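You operate a simulated robot arm through the tools that you are given. There is no shell and no other tool. Be economical: measure what you need, move in short steps, check, and stop when the job is done.

Carry out the task below with a simulated robot arm. There is one attempt and no reset: what you move stays moved.

JOB
Lower the ironing board to mark 2, lock it, plug in the iron and set it to wool.
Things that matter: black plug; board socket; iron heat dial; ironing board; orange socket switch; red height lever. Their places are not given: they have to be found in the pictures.

The check looks at the end state, three seconds after you hand in, the way a careful person would. Anything else that was tipped, shoved, dropped, spilled or broken makes it a failure.

ROBOT AND FRAMES
A 6-joint arm with a two-finger parallel gripper, fixed in place. Base frame: the origin is at the foot of the arm, x ahead of it, y to its left, z up; the work surface is at about z = 875. Lengths are in mm, angles in rad, forces in N, time in s.
With the tool pointing down near the work surface it reaches from about 140 to 740 mm from the base axis. Its first joint turns from -2.897 to 2.897 rad. Payload 3.91 kg.
The TCP is the grasp point between the finger pads, 30 mm short of the fingertips. In the tool frame z runs along the fingers and y along their closing line. The gripper opens to 110 mm. The fingers are 20 mm wide and 10 mm thick; the gripper's body (48 by 112 mm) begins 55 mm behind the TCP.
Orientation is that of the tool frame in the base frame, as a unit quaternion [x, y, z, w]. With the fingers straight down and closing along the base's y, the tool's x points along the base's -x, its y along +y and its z along -z.

CONTROLS
- The arm moves only by the tool apply_moves. Its argument "rows" is a list of rows, each an object of numbers (a shift or turn left out is 0, a gripper value left out holds the last): "wx", "wy", "wz": the turn, a rotation vector about the base's x, y, z in units of 120 degrees (1.0 is 120 degrees); "dx", "dy", "dz": the shift along the base's x, y, z in units of 150 mm (1.0 is 150 mm); "claw": the finger opening in mm, from 0 to 110. In form: [{"wx": .., "wy": .., "wz": .., "dx": .., "dy": .., "dz": .., "claw": ..}, ...]. A call has 1 to 12 rows; each row is the pose to reach, as a shift and turn from the pose commanded when the call began. A call with a number of a shift or a turn outside -1 to 1 is refused whole. Rows are played at 5 a second. More than 50 mm and 0.15 rad between two rows, or a gripper value outside its range, and nothing of the call is played. Where a pose cannot be reached the arm comes as near as it can. A force on the tool above 90 N (or 10 N above the force at the start of the call, whichever is more), or a blocked arm, ends the call early, and 0.2 s more pass. Each finger travels about 45 mm/s and halts on what it meets, pressing with about 34 N; the grip force reading is that of the motor and also rises with nothing between the fingers. The clock runs only during rows and for 0.2 s after the last one: add rows that repeat a pose to give the fingers time. The reply holds the time, the measured pose of the TCP, the force on the tool along the base axes, the opening and the grip force, in the units named above and with some noise, with the torque about the TCP (base axes, N m) and any sound that the robot's microphone picked up, and new pictures: "pictures" is both (left out), scene, wrist or none.
- Cameras (640 x 400 px; columns grow to the right, rows downward): "scene" is fixed at [399.9, -649.3, 1590.6]; the picture's right is [1.00, -0.02, 0.00], its down [-0.01, -0.60, -0.80] and it looks along [0.01, 0.80, -0.60] (base axes); focal length 273 px, centre (320, 200). "wrist" rides on the gripper at [71, 22, -107] in the tool frame; the picture's right is [-0.29, 0.96, 0.00], its down [-0.76, -0.23, -0.61] and it looks along [-0.58, -0.18, 0.79] (tool axes); focal length 243 px, centre (320, 200).
- raise_lower(by): slides the trunk up (or, below 0, down) by that many mm; the arm rides with it, the base frame stays. It gives what a move gives, with no picture.
- probe_pixels(camera, pixels): there is no depth. For up to 12 entries [column, row, z] of the newest picture of that camera ("zoom" is the newest enlarged one), the place [x, y] in the base frame at which the ray of that pixel passes the height z, good to about 2 mm. It takes no simulated time.
- inspect(camera, box): a new picture of the part [left, top, right, bottom] of that camera's present view, enlarged. It takes no simulated time.
- finish_job(): hands the job in; it is judged then, once.

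Keep the steps short. Do not move on a guess: measure, check each grasp and each placing, and mend mistakes. In all there are 80 turns and 200 pictures (those below and enlarged ones count). Leave the gripper open and the arm clear of the work at the hand-in unless told otherwise, and finish with a single line.

The tools are called after "Emit:" as name(argument=value, ...) on one line, values as JSON. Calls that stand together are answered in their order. apply_moves: Moves the arm, as the interface text tells. Its arguments: {"type":"object","properties":{"rows":{"type":"array","items":{"type":"object","properties":{"wx":{"type":"number"},"wy":{"type":"number"},"wz":{"type":"number"},"dx":{"type":"number"},"dy":{"type":"number"},"dz":{"type":"number"},"claw":{"type":"number"}}}},"pictures":{"type":"string","enum":["both","scene","wrist","none"]}},"required":["rows"]} The other tools are called the same way: raise_lower (by) slides the trunk up or down; probe_pixels (camera, pixels) gives the place at which the rays of pixels pass given heights; inspect (camera, box) takes an enlarged picture of a part of a camera's view; finish_job () hands the job in.

At the start:

```text
t: 0.0
position: [315.3, 242.3, 1290.2]
tool_rot: [0.0, 1.0, 0.0, 0.0]
contact_force: [0.0, 0.8, -0.2]
torque: [0.02, -0.02, -0.01]
finger_gap: 110.0
gripper_force: 0.0
trunk travel left (down, up): [-500.0, 90.0]
```

scene: 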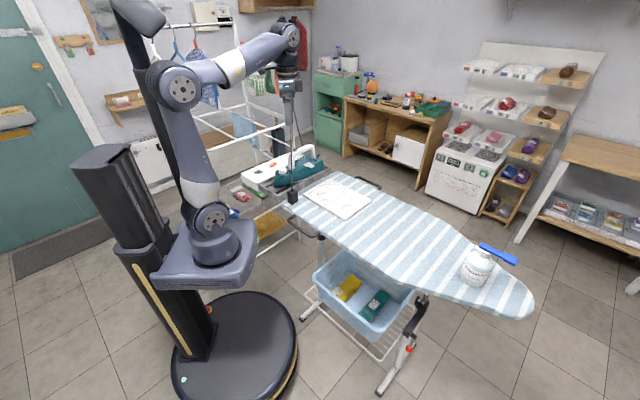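
wrist: 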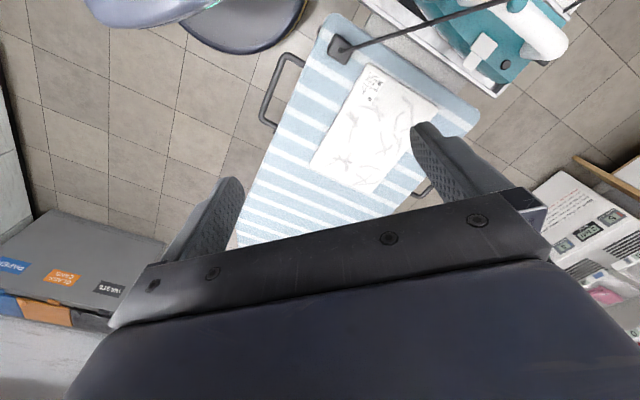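

I see the striped board with a spray bottle on its tip, a basket below, and something red near the leg at (410,348). I'll enlarge the key regions first.

Emit:
inspect(camera="scene", box=[220, 120, 400, 232])

Emit:
inspect(camera="scene", box=[290, 250, 450, 400])

Emit:
inspect(camera="wrist", box=[230, 0, 590, 225])

Emit:
inspect(camera="scene", box=[420, 200, 560, 330])

```text
3.56 times, centred on (310, 176) of scene
```

zoom: 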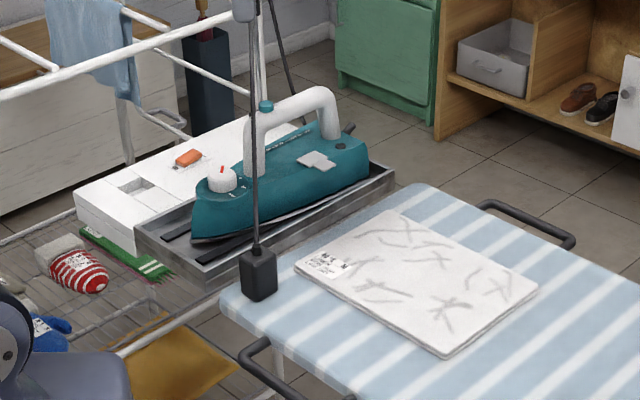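

```text
2.67 times, centred on (370, 325) of scene
```

zoom: 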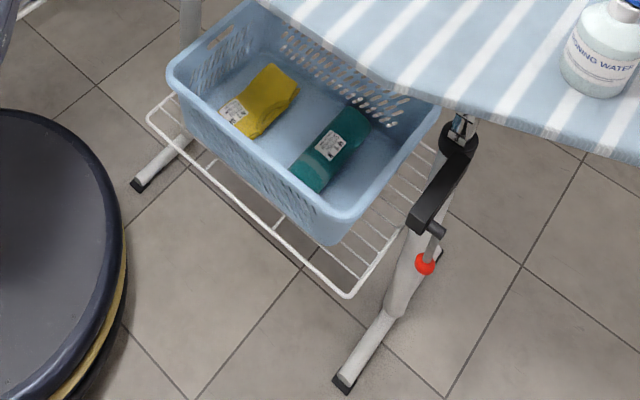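

```text
1.78 times, centred on (410, 112) of wrist
```

zoom: 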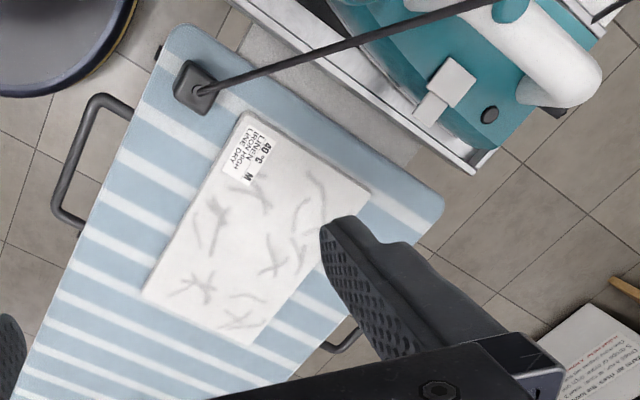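

```text
3.08 times, centred on (490, 265) of scene
```

zoom: 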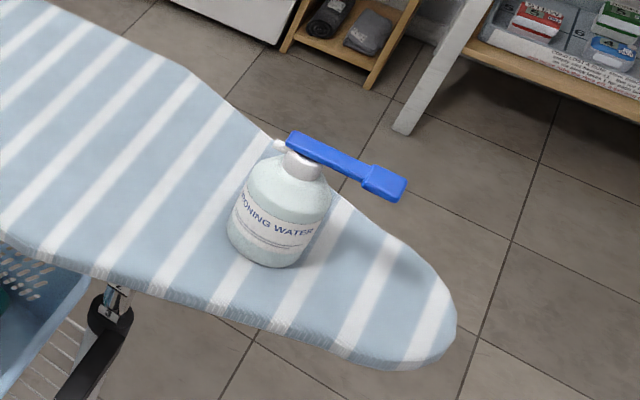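

I need to trace the black cord up and look for the plug and marks.

Emit:
inspect(camera="scene", box=[250, 60, 350, 130])

Emit:
inspect(camera="scene", box=[230, 140, 340, 215])

Emit:
inspect(camera="scene", box=[375, 280, 445, 360])

Emit:
inspect(camera="wrist", box=[320, 0, 640, 100])

Emit:
inspect(camera="scene", box=[280, 180, 330, 330])

```text
5.71 times, centred on (300, 95) of scene
```

zoom: 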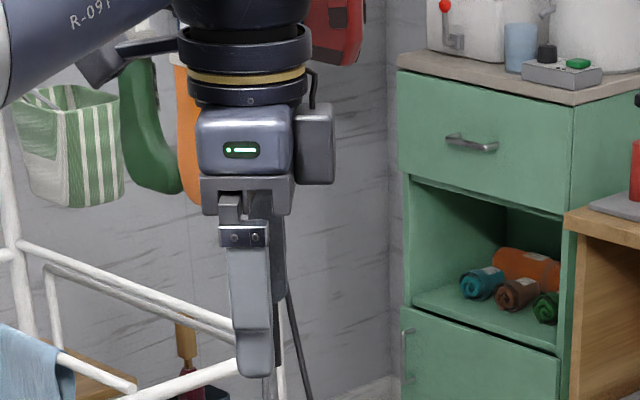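

```text
5.33 times, centred on (285, 178) of scene
```

zoom: 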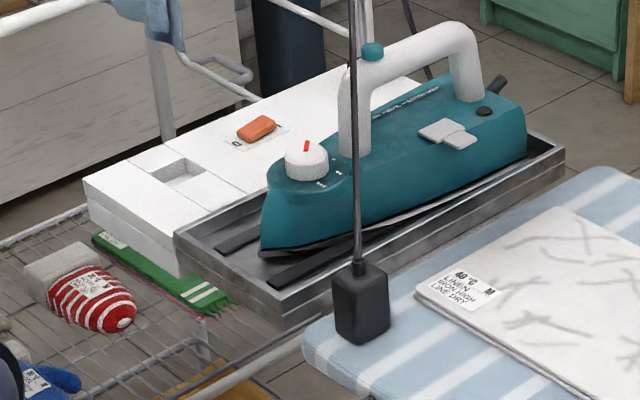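

```text
5.00 times, centred on (410, 320) of scene
```

zoom: 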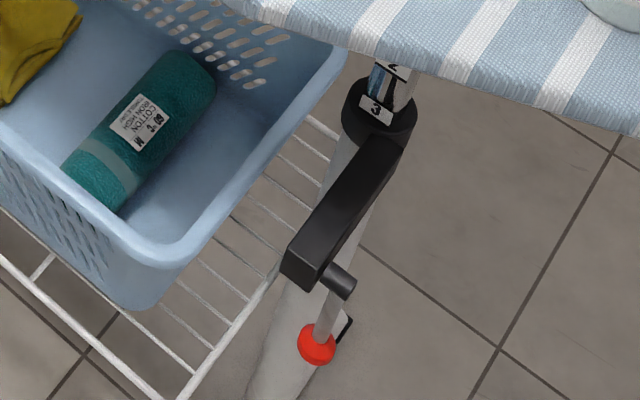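

```text
2.00 times, centred on (480, 50) of wrist
```

zoom: 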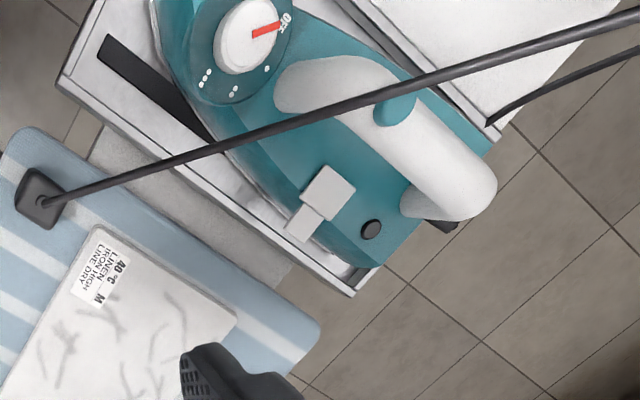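

```text
2.67 times, centred on (305, 255) of scene
```

zoom: 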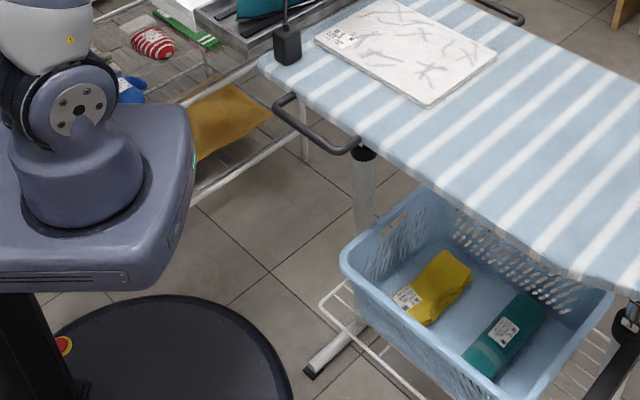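

Black plug sits upright on the board near (292,196). Switch, socket recess and dial are on the white box and iron. I'll triangulate heights using the linen corner and other points in both cameras.

Emit:
probe_pixels(camera="scene", pixels=[[303, 194.5, 875], [303, 194.5, 840], [303, 194.5, 905], [292, 203, 875], [269, 172, 900], [284, 163, 900], [410, 348, 700], [410, 348, 600], [476, 283, 875], [287, 165, 1000]])

Emit:
probe_pixels(camera="wrist", pixels=[[367, 63, 875], [367, 63, 840], [367, 63, 905], [338, 58, 875], [440, 30, 1000]])

Emit:
inspect(camera="scene", box=[235, 150, 295, 190])

Emit:
inspect(camera="scene", box=[390, 285, 425, 320])

Emit:
inspect(camera="scene", box=[325, 270, 400, 325])

Emit:
inspect(camera="scene", box=[225, 180, 285, 220])

```text
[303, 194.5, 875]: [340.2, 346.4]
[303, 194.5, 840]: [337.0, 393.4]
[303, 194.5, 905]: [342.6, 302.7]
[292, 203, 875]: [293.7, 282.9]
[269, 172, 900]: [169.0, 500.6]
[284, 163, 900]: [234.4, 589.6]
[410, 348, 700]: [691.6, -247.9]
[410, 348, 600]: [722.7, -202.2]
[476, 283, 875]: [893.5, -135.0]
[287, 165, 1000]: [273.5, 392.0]
```

```text
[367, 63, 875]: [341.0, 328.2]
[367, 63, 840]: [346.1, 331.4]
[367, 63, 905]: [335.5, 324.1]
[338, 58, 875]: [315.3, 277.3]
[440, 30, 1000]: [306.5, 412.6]
```

```text
10.00 times, centred on (265, 170) of scene
```

zoom: 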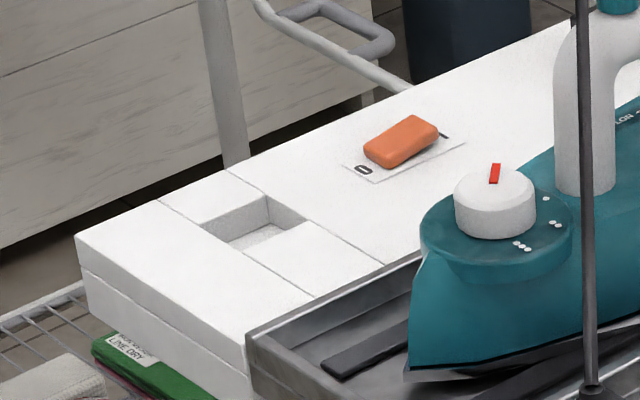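

```text
11.43 times, centred on (408, 302) of scene
```

zoom: 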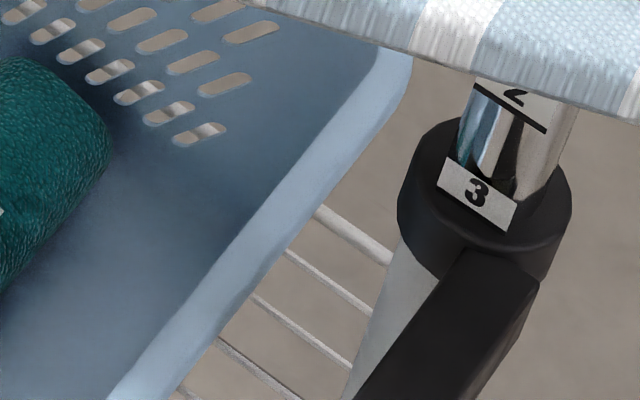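

```text
7.27 times, centred on (362, 298) of scene
```

zoom: 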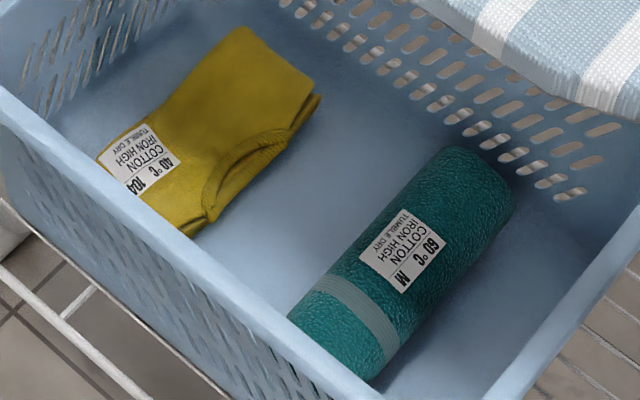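

```text
10.00 times, centred on (255, 200) of scene
```

zoom: 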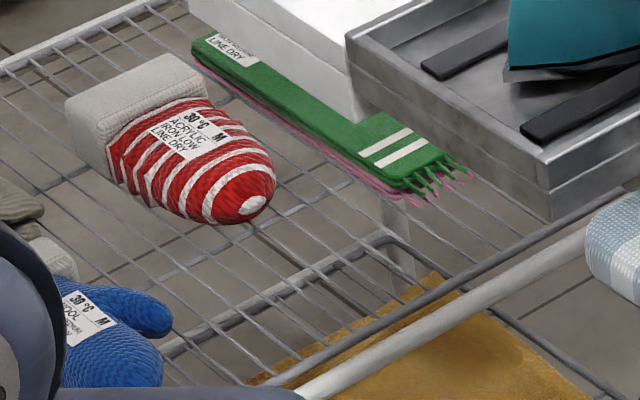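

Emit:
probe_pixels(camera="scene", pixels=[[288, 207, 870], [380, 268, 870], [440, 295, 870], [500, 315, 870], [533, 300, 870], [445, 235, 870], [340, 172, 870], [476, 283, 875], [478, 247, 1000], [512, 262, 1000], [410, 348, 750], [318, 238, 870]])

Emit:
apply_moves(rows=[{"dx": 0.2, "dy": -0.25}, {"dx": 0.4, "dy": -0.5}, {"dx": 0.6, "dy": -0.75}, {"dx": 0.8, "dy": -1.0}], pictures="none")

Emit:
apply_moves(rows=[{"dx": 0.2, "dy": -0.25}, {"dx": 0.4, "dy": -0.5}, {"dx": 0.6, "dy": -0.75}, {"dx": 0.6, "dy": -1.0}], pictures="both")

```text
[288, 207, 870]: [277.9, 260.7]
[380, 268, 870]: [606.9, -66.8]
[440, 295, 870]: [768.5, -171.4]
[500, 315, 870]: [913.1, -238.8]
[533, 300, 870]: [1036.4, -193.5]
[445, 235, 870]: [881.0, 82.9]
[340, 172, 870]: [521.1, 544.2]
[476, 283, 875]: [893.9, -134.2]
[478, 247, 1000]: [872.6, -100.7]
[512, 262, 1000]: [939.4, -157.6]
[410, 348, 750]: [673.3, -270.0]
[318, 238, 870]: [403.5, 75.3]
```

```text
t: 1.0
position: [436.5, 91.7, 1288.3]
tool_rot: [-0.001, 1.0, 0.0, 0.0]
contact_force: [-0.4, 0.4, 0.1]
torque: [-0.02, -0.01, 0.01]
finger_gap: 110.2
gripper_force: 0.1
trunk travel left (down, up): [-500.0, 90.0]
```

```text
t: 2.0
position: [523.8, -58.4, 1290.6]
tool_rot: [0.001, 1.0, 0.0, 0.0]
contact_force: [-0.3, -0.1, -0.2]
torque: [-0.01, 0.02, 0.02]
finger_gap: 109.9
gripper_force: 0.1
trunk travel left (down, up): [-500.0, 90.0]
```

scene: 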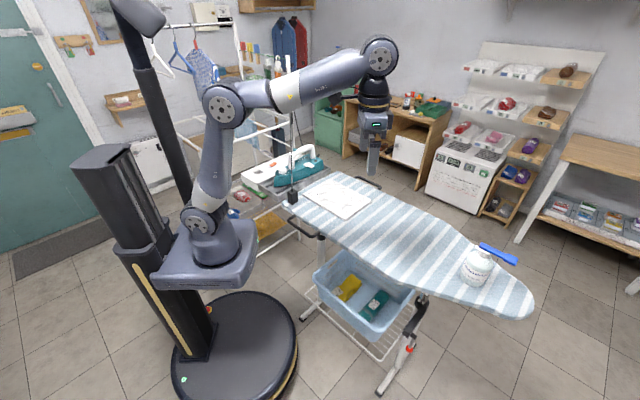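
wrist: 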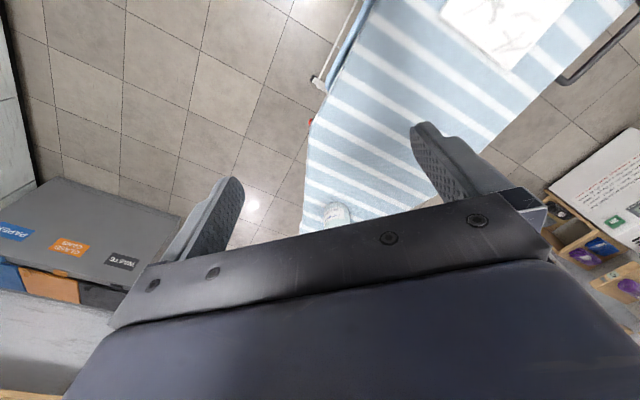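

Emit:
probe_pixels(camera="wrist", pixels=[[311, 121, 750], [311, 121, 700], [311, 121, 650], [311, 121, 600], [318, 82, 200]])

Emit:
probe_pixels(camera="scene", pixels=[[408, 348, 750], [408, 348, 700], [408, 348, 650], [408, 348, 600]])

Emit:
inspect(camera="wrist", box=[280, 60, 360, 140])

Emit:
inspect(camera="scene", box=[370, 285, 440, 400])

```text
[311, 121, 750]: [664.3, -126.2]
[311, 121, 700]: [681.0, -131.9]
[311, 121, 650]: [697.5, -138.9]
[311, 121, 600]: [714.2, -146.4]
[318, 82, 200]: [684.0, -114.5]
```

```text
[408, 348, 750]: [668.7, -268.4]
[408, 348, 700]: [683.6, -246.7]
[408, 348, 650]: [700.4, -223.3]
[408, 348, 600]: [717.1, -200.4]
```

```text
5.00 times, centred on (320, 100) of wrist
```

zoom: 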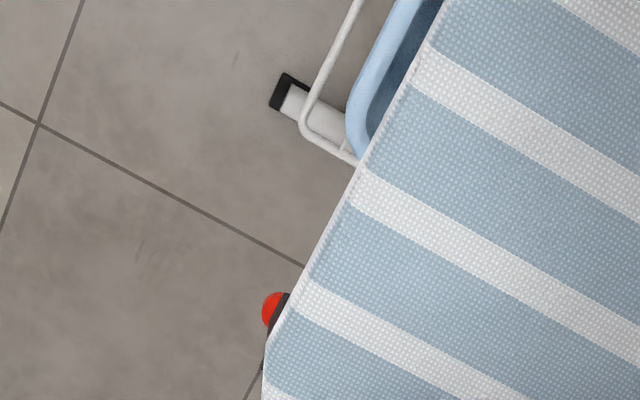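

```text
3.48 times, centred on (405, 342) of scene
```

zoom: 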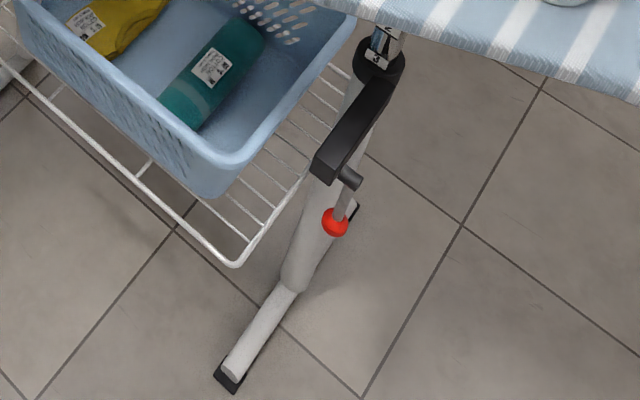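

The knob triangulates to about (746,-159,508). Before lowering the trunk, I check the rack's distance to the robot platform.

Emit:
probe_pixels(camera="scene", pixels=[[255, 219, 850], [255, 219, 780], [255, 219, 650], [283, 204, 850], [283, 204, 780], [237, 213, 850], [237, 213, 780], [258, 230, 850], [225, 290, 850], [160, 283, 850], [200, 222, 850]])

Emit:
inspect(camera="scene", box=[140, 180, 320, 300])

Emit:
apply_moves(rows=[{"dx": 0.16, "dy": -0.25, "wz": 0.06}, {"dx": 0.32, "dy": -0.5, "wz": 0.12}, {"dx": 0.48, "dy": -0.75, "wz": 0.18}, {"dx": 0.64, "dy": -1.0, "wz": 0.24}, {"dx": 0.7, "dy": -1.0, "wz": 0.3}, {"dx": 0.75, "dy": -1.0, "wz": 0.36}, {"dx": 0.8, "dy": -1.0, "wz": 0.42}, {"dx": 0.8, "dy": -1.0, "wz": 0.48}], pictures="none")

```text
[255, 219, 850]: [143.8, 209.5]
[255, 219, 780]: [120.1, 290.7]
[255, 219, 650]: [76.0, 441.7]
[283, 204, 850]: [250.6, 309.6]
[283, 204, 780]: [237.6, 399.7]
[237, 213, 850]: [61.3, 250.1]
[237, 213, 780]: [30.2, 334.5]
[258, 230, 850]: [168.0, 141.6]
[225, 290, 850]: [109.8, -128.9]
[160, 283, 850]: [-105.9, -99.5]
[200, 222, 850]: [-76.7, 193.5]
```

```text
3.33 times, centred on (230, 240) of scene
```

zoom: 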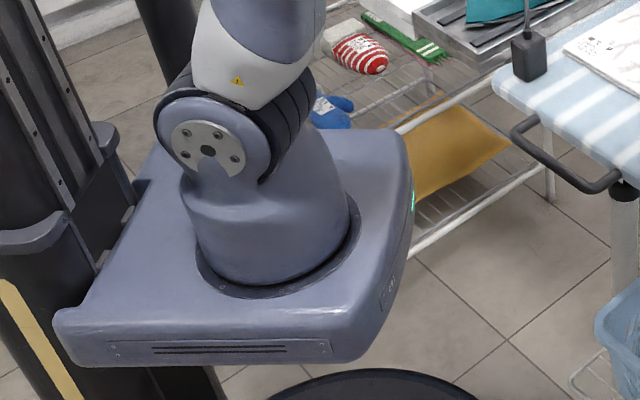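

```text
t: 3.8
position: [642.1, -204.4, 1207.4]
tool_rot: [-0.483, 0.875, -0.026, 0.023]
contact_force: [0.2, -0.2, 0.3]
torque: [0.0, 0.01, 0.01]
finger_gap: 109.7
gripper_force: 0.0
out of reach, approached as far as the arm can: row 2, 3, 4, 5, 6, 7, 8
trunk travel left (down, up): [-500.0, 90.0]
```

Emit:
raise_lower(by=-300)

Emit:
apply_moves(rows=[{"dz": 0}], pictures="both")

```text
t: 6.8
position: [642.4, -204.4, 908.7]
tool_rot: [-0.482, 0.876, -0.026, 0.024]
contact_force: [-0.1, -1.2, 0.9]
torque: [0.0, 0.0, 0.02]
finger_gap: 110.3
gripper_force: 0.1
trunk travel left (down, up): [-200.0, 390.0]
```

```text
t: 7.2
position: [642.9, -205.4, 908.4]
tool_rot: [-0.481, 0.876, -0.026, 0.024]
contact_force: [0.3, -0.4, -0.2]
torque: [0.0, 0.0, -0.01]
finger_gap: 109.8
gripper_force: 0.1
trunk travel left (down, up): [-200.0, 390.0]
```

scene: 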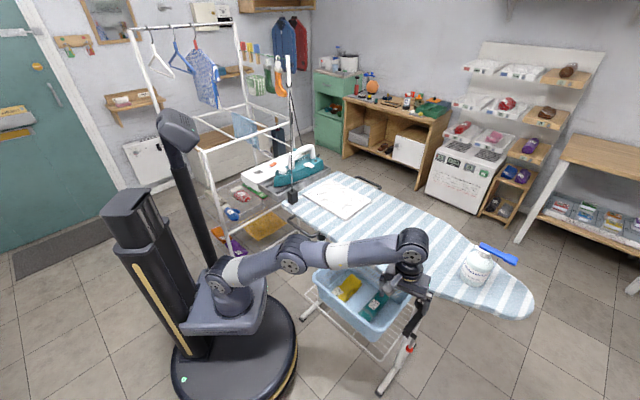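
wrist: 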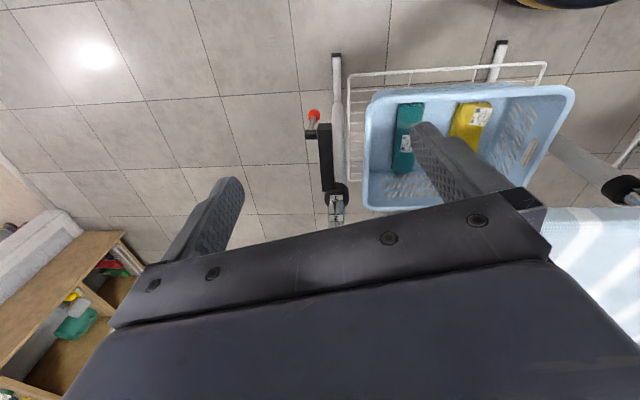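

Now the lever is in clear view at (313,115). Enlarge and triangulate.

Emit:
inspect(camera="wrist", box=[280, 80, 380, 240])

Emit:
inspect(camera="scene", box=[385, 285, 435, 360])

Emit:
probe_pixels(camera="wrist", pixels=[[314, 114, 600], [314, 114, 550], [314, 114, 500], [314, 114, 450], [325, 130, 600], [325, 130, 550], [337, 197, 600], [311, 130, 580]])

Emit:
probe_pixels(camera="scene", pixels=[[409, 348, 600], [409, 348, 550], [409, 348, 500], [409, 348, 450]])

```text
2.50 times, centred on (330, 160) of wrist
```

zoom: 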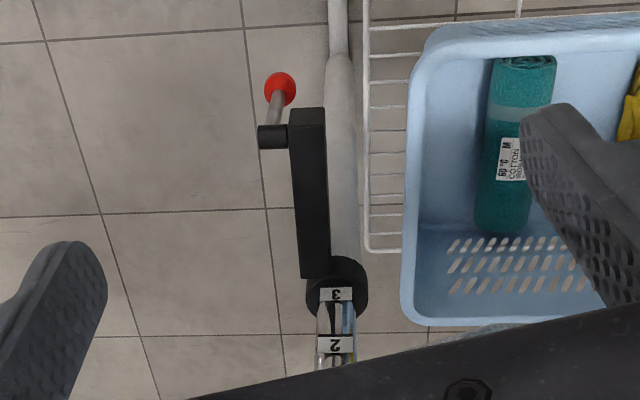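

```text
5.33 times, centred on (410, 322) of scene
```

zoom: 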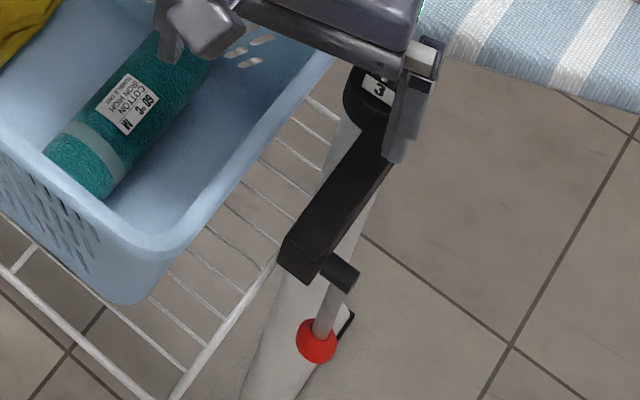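

```text
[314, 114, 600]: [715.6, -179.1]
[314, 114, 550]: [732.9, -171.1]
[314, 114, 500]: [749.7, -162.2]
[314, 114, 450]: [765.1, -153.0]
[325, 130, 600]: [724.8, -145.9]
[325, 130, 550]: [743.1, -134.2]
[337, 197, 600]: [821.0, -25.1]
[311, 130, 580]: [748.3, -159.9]
```

```text
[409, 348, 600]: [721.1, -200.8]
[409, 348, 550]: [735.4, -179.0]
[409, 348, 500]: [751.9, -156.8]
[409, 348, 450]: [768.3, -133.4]
```

Emit:
probe_pixels(camera="wrist", pixels=[[310.8, 134.4, 620], [310.8, 134.4, 560], [325, 131, 600], [325, 131, 560], [336, 197, 660], [336, 197, 620], [336, 217, 700], [336, 217, 660]])

Emit:
probe_pixels(camera="scene", pixels=[[414.3, 336, 620], [414.3, 336, 560], [407, 333, 600], [407, 333, 560], [420, 301, 660], [420, 301, 620], [420, 301, 700]])

```text
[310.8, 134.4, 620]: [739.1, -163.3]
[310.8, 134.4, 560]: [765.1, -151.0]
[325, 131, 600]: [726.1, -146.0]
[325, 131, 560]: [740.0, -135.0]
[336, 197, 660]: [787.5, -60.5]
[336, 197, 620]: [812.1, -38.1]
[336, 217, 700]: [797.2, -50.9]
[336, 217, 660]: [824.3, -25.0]
```

```text
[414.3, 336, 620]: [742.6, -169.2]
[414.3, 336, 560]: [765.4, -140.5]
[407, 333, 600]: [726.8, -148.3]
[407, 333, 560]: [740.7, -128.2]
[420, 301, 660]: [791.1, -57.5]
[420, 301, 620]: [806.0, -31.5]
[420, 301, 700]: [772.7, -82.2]
```

Pivot ≈(749,-159,598) and knob ≈(745,-166,521), so the lever hangs straight down and swings in the plane across the board. I'll tilt the tool to horizontal, pointing along (0.54,0.84), and stand off to the outside.

Emit:
apply_moves(rows=[{"wx": 0.0575, "wy": -0.0365, "dx": -0.01, "dy": -0.08, "dz": -0.09}, {"wx": 0.115, "wy": -0.073, "dx": -0.02, "dy": -0.16, "dz": -0.18}, {"wx": 0.1725, "wy": -0.1095, "dx": -0.03, "dy": -0.24, "dz": -0.27}, {"wx": 0.23, "wy": -0.146, "dx": -0.04, "dy": -0.32, "dz": -0.36}, {"wx": 0.2875, "wy": -0.1825, "dx": -0.05, "dy": -0.4, "dz": -0.45}, {"wx": 0.345, "wy": -0.219, "dx": -0.06, "dy": -0.48, "dz": -0.54}, {"wx": 0.4025, "wy": -0.2555, "dx": -0.07, "dy": -0.56, "dz": -0.63}, {"wx": 0.46, "wy": -0.292, "dx": -0.08, "dy": -0.62, "dz": -0.72}, {"wx": 0.5175, "wy": -0.3285, "dx": -0.09, "dy": -0.68, "dz": -0.8}, {"wx": 0.575, "wy": -0.365, "dx": -0.1, "dy": -0.7, "dz": -0.9}, {"wx": 0.633, "wy": -0.402, "dx": -0.1, "dy": -0.7, "dz": -1.0}, {"wx": 0.633, "wy": -0.402, "dx": -0.1, "dy": -0.7, "dz": -1.0}], pictures="both")

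```text
t: 9.8
position: [625.9, -309.2, 758.0]
tool_rot: [-0.317, 0.625, 0.323, 0.636]
contact_force: [-0.8, -0.6, 0.2]
torque: [-0.01, -0.04, 0.0]
finger_gap: 110.1
gripper_force: 0.2
trunk travel left (down, up): [-200.0, 390.0]
```

scene: 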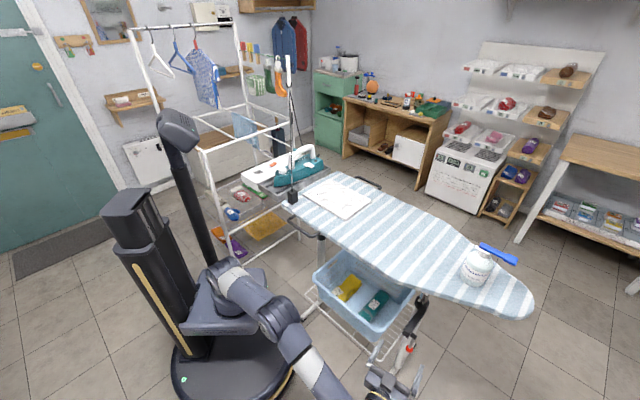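
wrist: 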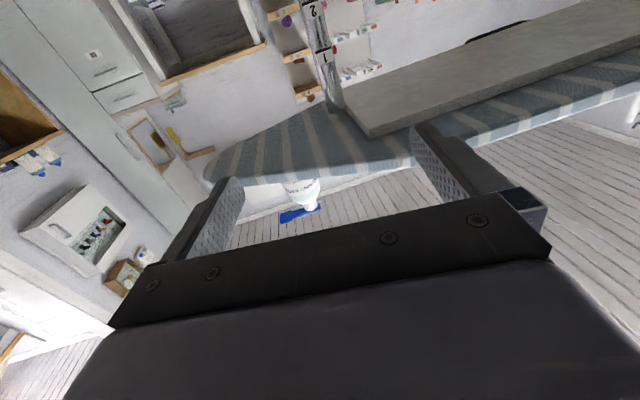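

Emit:
apply_moves(rows=[{"dx": 0.05, "dz": -0.25}, {"dx": 0.1, "dz": -0.5}, {"dx": 0.15, "dz": -0.75}, {"dx": 0.2, "dz": -1.0}], pictures="none")

Emit:
apply_moves(rows=[{"dz": -0.2}, {"dz": -0.4}, {"dz": -0.58}, {"dz": -0.58}], pictures="both")

```text
t: 10.8
position: [657.0, -310.4, 610.9]
tool_rot: [-0.317, 0.626, 0.321, 0.636]
contact_force: [-0.5, -0.5, 0.8]
torque: [-0.02, 0.02, -0.02]
finger_gap: 110.2
gripper_force: 0.1
trunk travel left (down, up): [-200.0, 390.0]
```

```text
t: 11.8
position: [645.6, -301.4, 526.3]
tool_rot: [-0.317, 0.626, 0.322, 0.636]
contact_force: [-0.3, 0.4, 0.6]
torque: [0.02, 0.01, -0.03]
finger_gap: 110.3
gripper_force: 0.1
out of reach, approached as far as the arm can: row 2, 3, 4
trunk travel left (down, up): [-200.0, 390.0]
```

scene: 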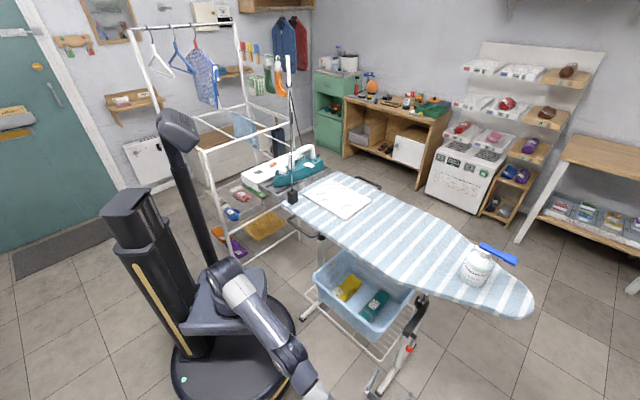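
wrist: 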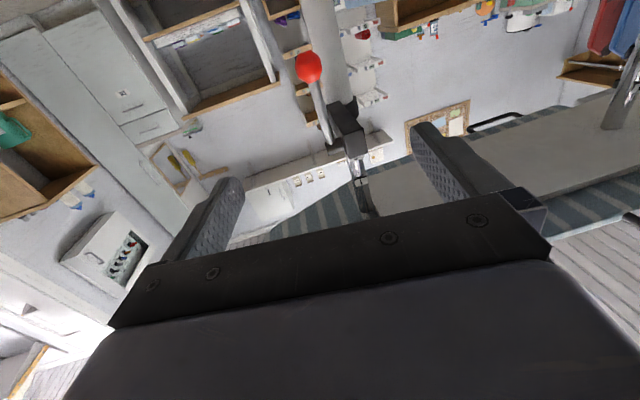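

Emit:
raise_lower(by=-120)

Emit:
apply_moves(rows=[{"dz": 0.25}, {"dz": 0.5}, {"dz": 0.75}], pictures="both")

```text
t: 13.3
position: [645.4, -301.8, 407.1]
tool_rot: [-0.317, 0.626, 0.322, 0.636]
contact_force: [0.3, -0.4, -0.4]
torque: [0.01, 0.02, -0.02]
finger_gap: 110.3
gripper_force: 0.0
trunk travel left (down, up): [-80.0, 510.0]
```

```text
t: 14.1
position: [647.1, -301.4, 520.4]
tool_rot: [-0.317, 0.626, 0.322, 0.635]
contact_force: [0.0, 0.6, -0.5]
torque: [0.01, -0.01, 0.0]
finger_gap: 110.0
gripper_force: 0.1
trunk travel left (down, up): [-80.0, 510.0]
```

scene: 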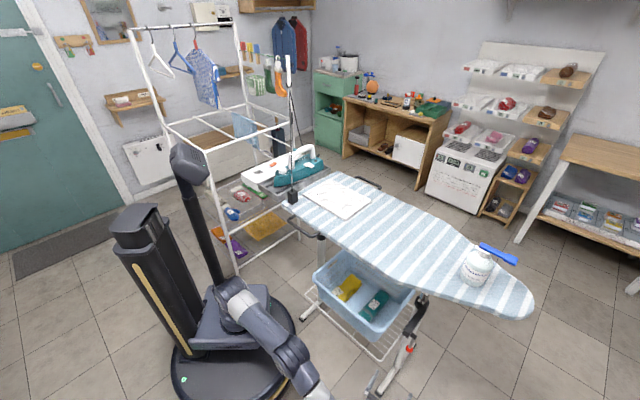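
wrist: 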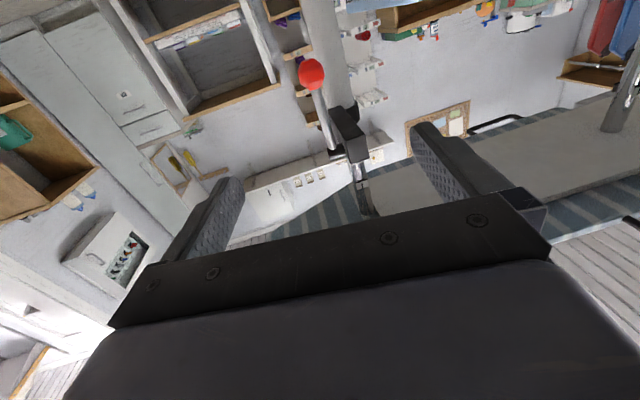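

Emit:
probe_pixels(camera="wrist", pixels=[[312, 73, 510], [312, 73, 521], [312, 73, 530], [331, 145, 598], [331, 145, 580]])

Emit:
inspect(camera="wrist", box=[270, 40, 430, 220])

```text
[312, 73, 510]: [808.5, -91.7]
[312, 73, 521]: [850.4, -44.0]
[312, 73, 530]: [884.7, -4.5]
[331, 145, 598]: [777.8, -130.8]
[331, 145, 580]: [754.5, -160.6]
```

```text
2.22 times, centred on (350, 130) of wrist
```

zoom: 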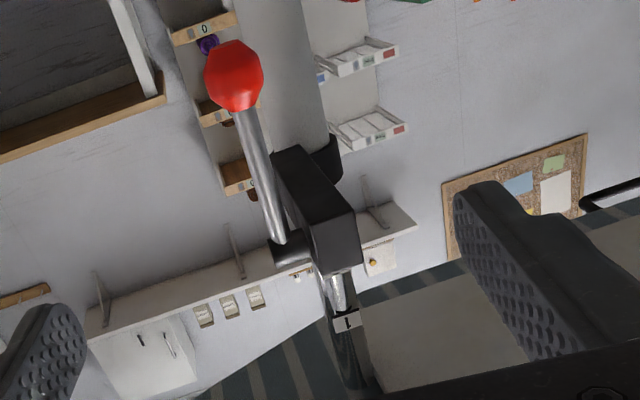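

Knob refined to about (751,-158,495), pivot about (757,-153,580), and the tool is already laterally aligned. I'll advance 110 mm with the fingers partly closed and look again.

Emit:
probe_pixels(camera="scene", pixels=[[372, 339, 500], [372, 339, 450], [412, 297, 500], [412, 297, 450]])

Emit:
apply_moves(rows=[{"dx": 0.1, "dy": 0.14, "dz": -0.17, "claw": 60}, {"dx": 0.2, "dy": 0.28, "dz": -0.17, "claw": 60}, {"dx": 0.31, "dy": 0.43, "dz": -0.17, "claw": 60}, {"dx": 0.42, "dy": 0.58, "dz": -0.17, "claw": 60}, {"dx": 0.42, "dy": 0.58, "dz": -0.17, "claw": 60}], pictures="both")

```text
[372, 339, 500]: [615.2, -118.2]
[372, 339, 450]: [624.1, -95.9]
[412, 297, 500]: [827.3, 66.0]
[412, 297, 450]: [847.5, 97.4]
```

```text
t: 15.3
position: [708.0, -213.8, 494.7]
tool_rot: [-0.316, 0.627, 0.321, 0.636]
contact_force: [-0.2, -0.2, 0.9]
torque: [0.02, 0.01, 0.01]
finger_gap: 60.0
gripper_force: 0.0
trunk travel left (down, up): [-80.0, 510.0]
```

scene: 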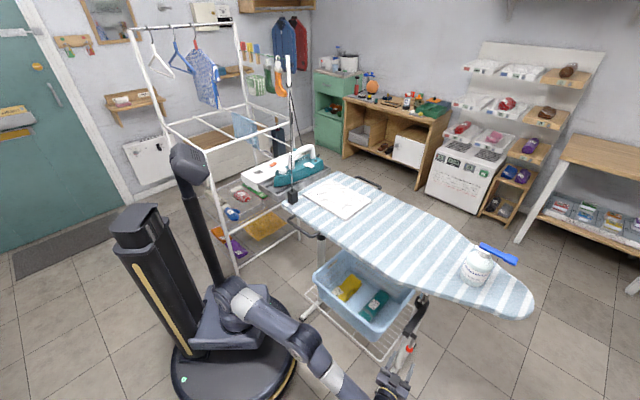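
wrist: 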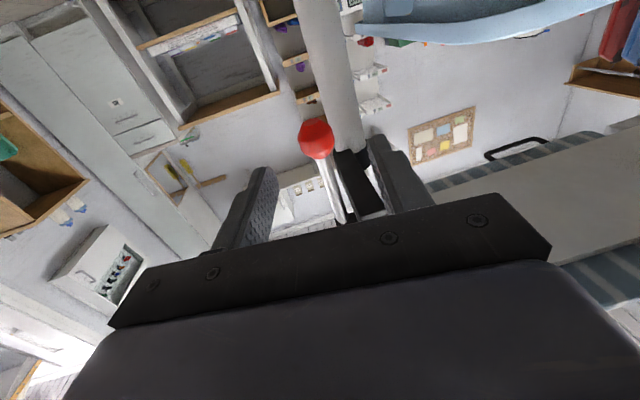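

Emit:
probe_pixels(camera="wrist", pixels=[[317, 137, 490], [317, 137, 500], [317, 137, 505], [317, 137, 480]])

Emit:
inspect(camera="wrist", box=[220, 90, 440, 230])

Emit:
inspect(camera="scene", box=[360, 310, 450, 400])

```text
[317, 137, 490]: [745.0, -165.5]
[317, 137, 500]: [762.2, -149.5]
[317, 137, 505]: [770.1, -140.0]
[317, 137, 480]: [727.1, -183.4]
```

```text
2.86 times, centred on (330, 160) of wrist
```

zoom: 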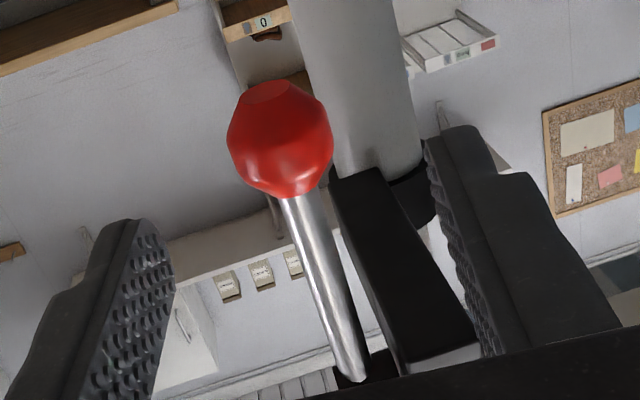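

```text
4.44 times, centred on (405, 355) of scene
```

zoom: 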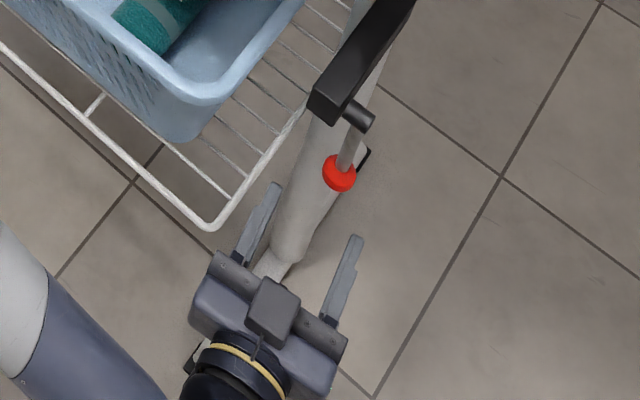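

Emit:
apply_moves(rows=[{"dx": 0.12, "dy": 0.165}, {"dx": 0.255, "dy": 0.345}, {"dx": 0.255, "dy": 0.345}], pictures="both")

Emit:
inspect(camera="scene", box=[380, 310, 440, 370])

```text
t: 16.1
position: [746.4, -161.4, 494.8]
tool_rot: [-0.316, 0.626, 0.321, 0.636]
contact_force: [-1.0, 0.2, 0.1]
torque: [0.0, -0.01, -0.03]
finger_gap: 59.8
gripper_force: 0.0
trunk travel left (down, up): [-80.0, 510.0]
```

scene: 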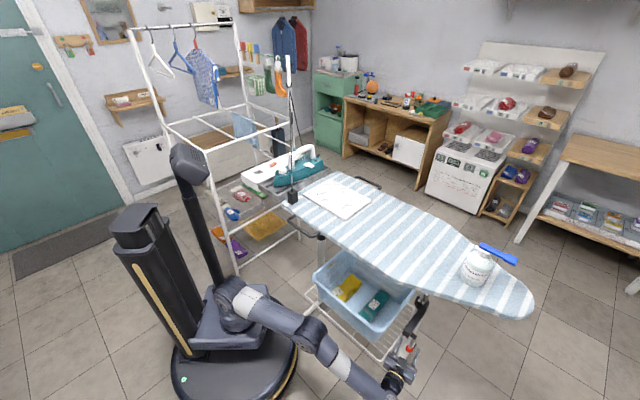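
wrist: 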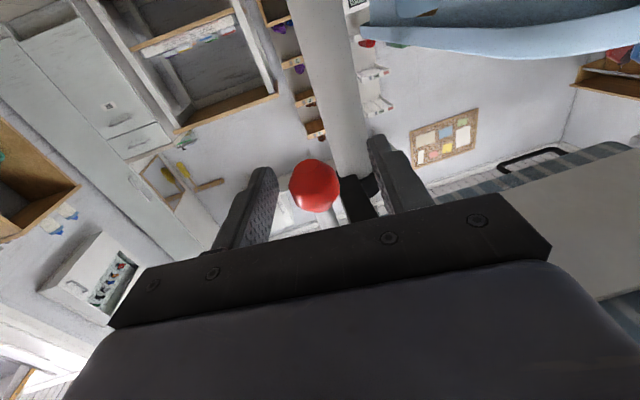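

```text
6.67 times, centred on (410, 340) of scene
```

zoom: 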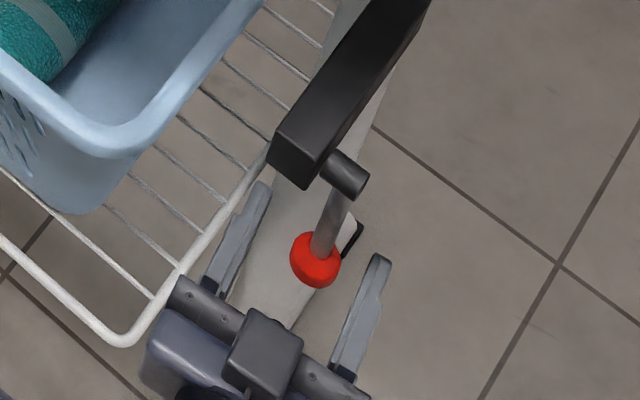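

Emit:
apply_moves(rows=[{"claw": 35}, {"claw": 35}, {"claw": 15}, {"claw": 15}, {"claw": 15}], pictures="wrist")

```text
t: 17.3
position: [747.7, -165.6, 494.8]
tool_rot: [-0.314, 0.629, 0.317, 0.637]
contact_force: [32.9, -30.3, 1.2]
torque: [-0.12, -0.09, -0.05]
finger_gap: 27.2
gripper_force: 45.2
trunk travel left (down, up): [-80.0, 510.0]
```

wrist: 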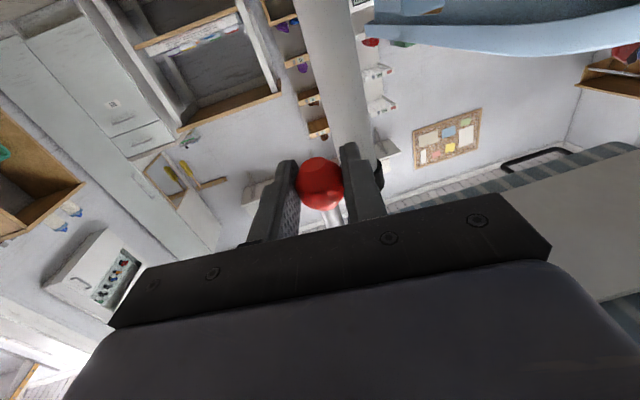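

Emit:
apply_moves(rows=[{"dx": 0.02, "dy": -0.015}, {"dx": 0.03, "dy": -0.022}, {"dx": 0.03, "dy": -0.022}], pictures="none")

```text
t: 18.1
position: [750.0, -164.4, 495.8]
tool_rot: [-0.318, 0.625, 0.324, 0.635]
contact_force: [-8.0, -7.6, 9.4]
torque: [0.97, -0.64, 0.1]
finger_gap: 26.8
gripper_force: 44.9
trunk travel left (down, up): [-80.0, 510.0]
```

Emit:
apply_moves(rows=[{"dx": -0.029, "dy": -0.039, "dz": 0.003}, {"dx": -0.057, "dy": -0.0775, "dz": 0.0085}, {"dx": -0.085, "dy": -0.116, "dz": 0.019}, {"dx": -0.112, "dy": -0.153, "dz": 0.033}, {"dx": -0.112, "dy": -0.153, "dz": 0.033}], pictures="both")

```text
t: 19.3
position: [731.6, -184.6, 497.0]
tool_rot: [-0.322, 0.626, 0.328, 0.631]
contact_force: [-37.0, 46.3, -11.1]
torque: [-0.81, 0.44, 0.45]
finger_gap: 26.8
gripper_force: 44.5
trunk travel left (down, up): [-80.0, 510.0]
```

scene: 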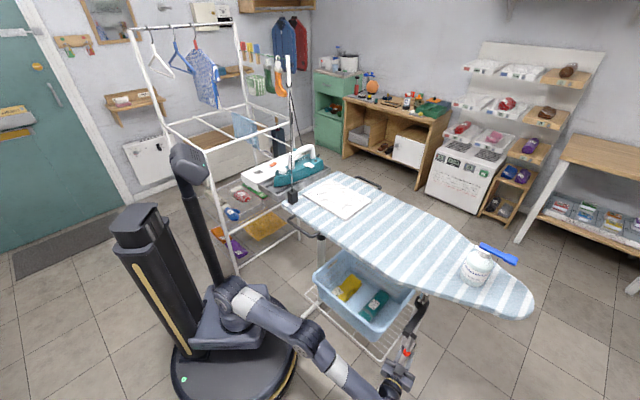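
wrist: 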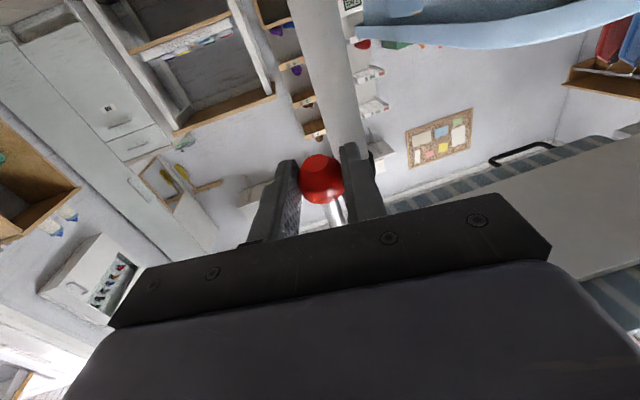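

The lever swings; the side force tells me the swing plane is nearer azimuth 47°. I'll correct for that and continue the arc.

Emit:
apply_moves(rows=[{"dx": -0.02, "dy": 0.02, "dz": 0.0}, {"dx": -0.062, "dy": -0.028, "dz": 0.033}, {"dx": -0.104, "dy": -0.075, "dz": 0.067}, {"dx": -0.14, "dy": -0.11, "dz": 0.115}, {"dx": -0.177, "dy": -0.147, "dz": 0.164}, {"dx": -0.177, "dy": -0.147, "dz": 0.164}], pictures="both")

```text
t: 20.7
position: [707.4, -211.4, 526.1]
tool_rot: [-0.317, 0.625, 0.321, 0.637]
contact_force: [-16.2, 15.8, 3.4]
torque: [0.39, -0.01, 0.5]
finger_gap: 25.8
gripper_force: 10.5
trunk travel left (down, up): [-80.0, 510.0]
```

scene: 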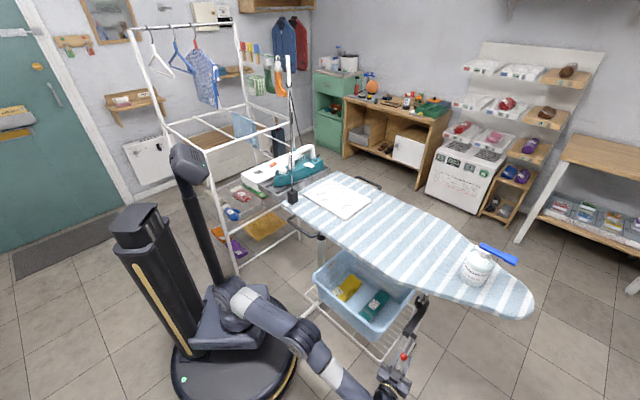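
wrist: 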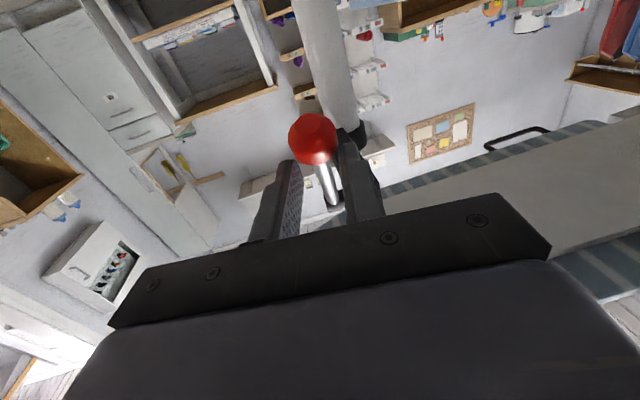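

The knob is slipping out toward the fingertips. I'll open and measure again before re-gripping.

Emit:
apply_moves(rows=[{"claw": 50}, {"claw": 50}, {"claw": 50}], pictures="both")

Emit:
inspect(camera="scene", box=[380, 310, 440, 370])

Emit:
inspect(camera="wrist", box=[220, 80, 440, 220])

```text
t: 21.5
position: [707.8, -211.7, 522.7]
tool_rot: [-0.316, 0.626, 0.321, 0.636]
contact_force: [0.2, 0.2, 0.1]
torque: [0.0, -0.02, -0.01]
finger_gap: 50.0
gripper_force: 0.0
trunk travel left (down, up): [-80.0, 510.0]
```

scene: 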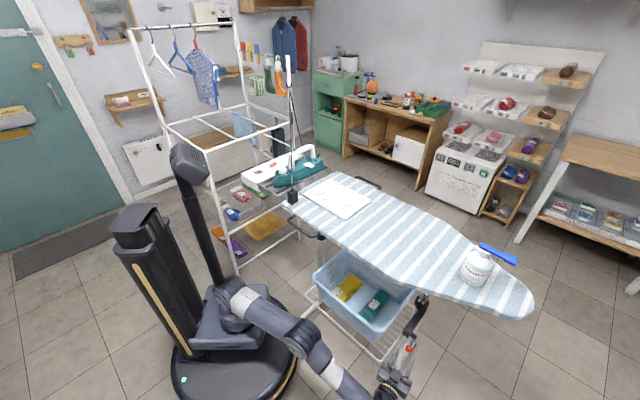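
wrist: 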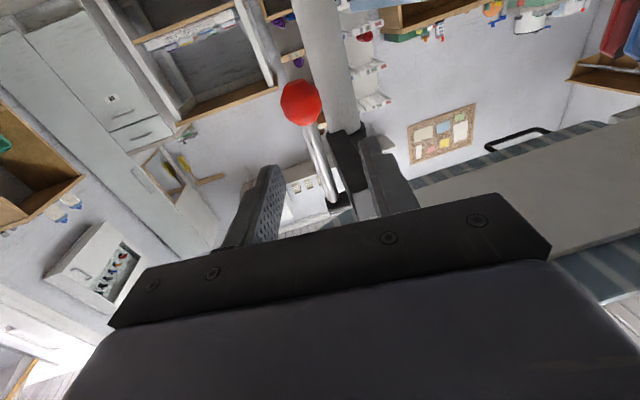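

```text
6.67 times, centred on (410, 340) of scene
```

zoom: 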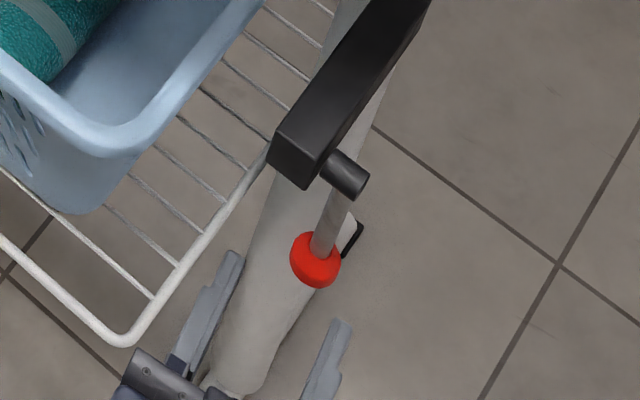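

```text
2.86 times, centred on (330, 150) of wrist
```

zoom: 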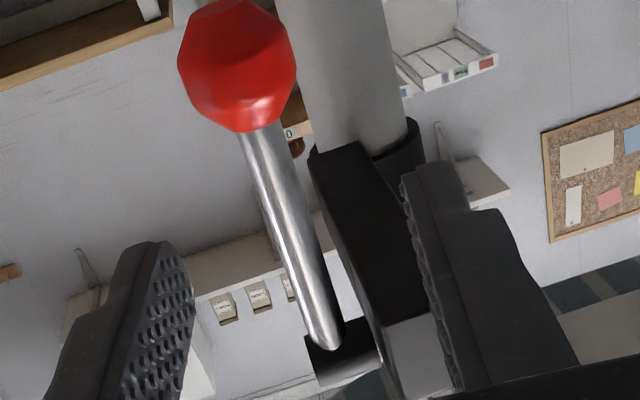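

The lever fell back to its original position, so the grip was too shallow. I'll re-approach with the knob deeper in the pads and correct the lateral alignment first.

Emit:
apply_moves(rows=[{"dx": 0.033, "dy": -0.024, "dz": -0.185, "claw": 50}, {"dx": 0.12, "dy": 0.1, "dz": -0.185}, {"dx": 0.22, "dy": 0.24, "dz": -0.185}, {"dx": 0.31, "dy": 0.36, "dz": -0.185}, {"dx": 0.31, "dy": 0.36, "dz": -0.185, "claw": 20}, {"dx": 0.31, "dy": 0.36, "dz": -0.185, "claw": 0}, {"dx": 0.31, "dy": 0.36, "dz": -0.185, "claw": 0}, {"dx": 0.31, "dy": 0.36, "dz": -0.185, "claw": 0}], pictures="wrist")

```text
t: 23.3
position: [754.7, -157.3, 494.6]
tool_rot: [-0.316, 0.627, 0.321, 0.636]
contact_force: [0.7, -1.5, -1.9]
torque: [0.04, 0.0, -0.01]
finger_gap: 26.6
gripper_force: 44.6
trunk travel left (down, up): [-80.0, 510.0]
```

wrist: 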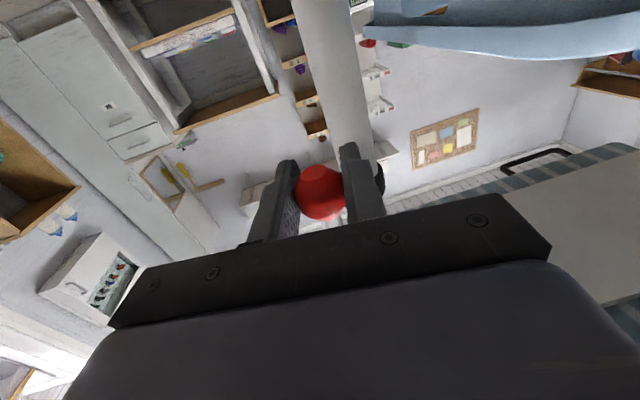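

Well centred and force-free. Small steps along the arc now, reading forces.

Emit:
apply_moves(rows=[{"dx": -0.034, "dy": -0.0365, "dz": 0.002}, {"dx": -0.068, "dy": -0.073, "dz": 0.008}, {"dx": -0.102, "dy": -0.1095, "dz": 0.018}, {"dx": -0.102, "dy": -0.1095, "dz": 0.018}], pictures="none")

```text
t: 24.3
position: [738.6, -173.4, 497.3]
tool_rot: [-0.316, 0.627, 0.321, 0.635]
contact_force: [23.1, -1.8, -2.5]
torque: [-1.07, 0.71, -0.04]
finger_gap: 26.7
gripper_force: 45.2
trunk travel left (down, up): [-80.0, 510.0]
```

Emit:
apply_moves(rows=[{"dx": -0.027, "dy": -0.036, "dz": 0.019, "wx": -0.05, "wy": 0.037}, {"dx": -0.053, "dy": -0.072, "dz": 0.038, "wx": -0.101, "wy": 0.074}, {"dx": -0.08, "dy": -0.108, "dz": 0.058, "wx": -0.151, "wy": 0.111}, {"dx": -0.119, "dy": -0.155, "dz": 0.099, "wx": -0.202, "wy": 0.1475}, {"dx": -0.156, "dy": -0.197, "dz": 0.148, "wx": -0.252, "wy": 0.184}, {"dx": -0.156, "dy": -0.197, "dz": 0.148, "wx": -0.252, "wy": 0.184}], pictures="both")

```text
t: 25.7
position: [711.4, -200.9, 519.5]
tool_rot: [-0.405, 0.797, 0.207, 0.398]
contact_force: [-45.7, 20.6, -10.9]
torque: [0.35, -0.47, -0.03]
finger_gap: 26.5
gripper_force: 45.0
trunk travel left (down, up): [-80.0, 510.0]
```

scene: 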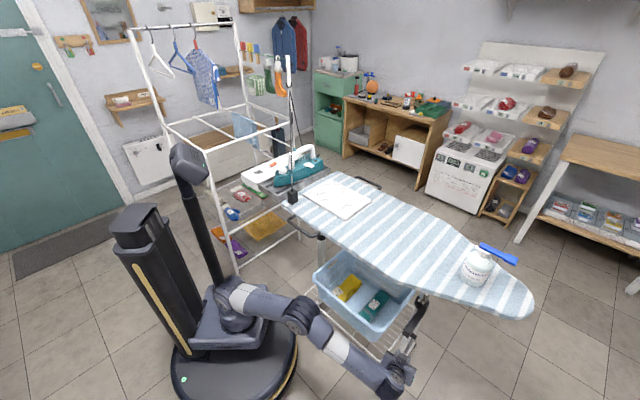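
wrist: 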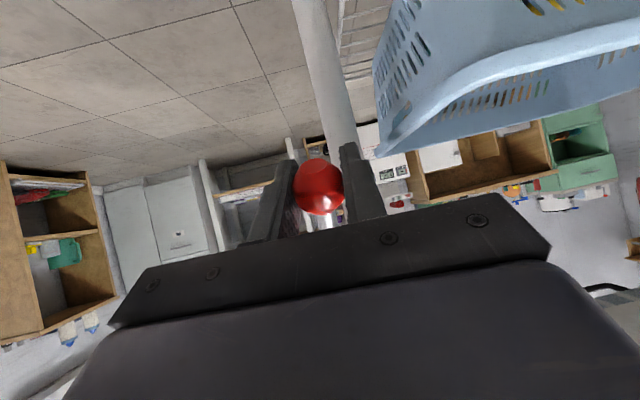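

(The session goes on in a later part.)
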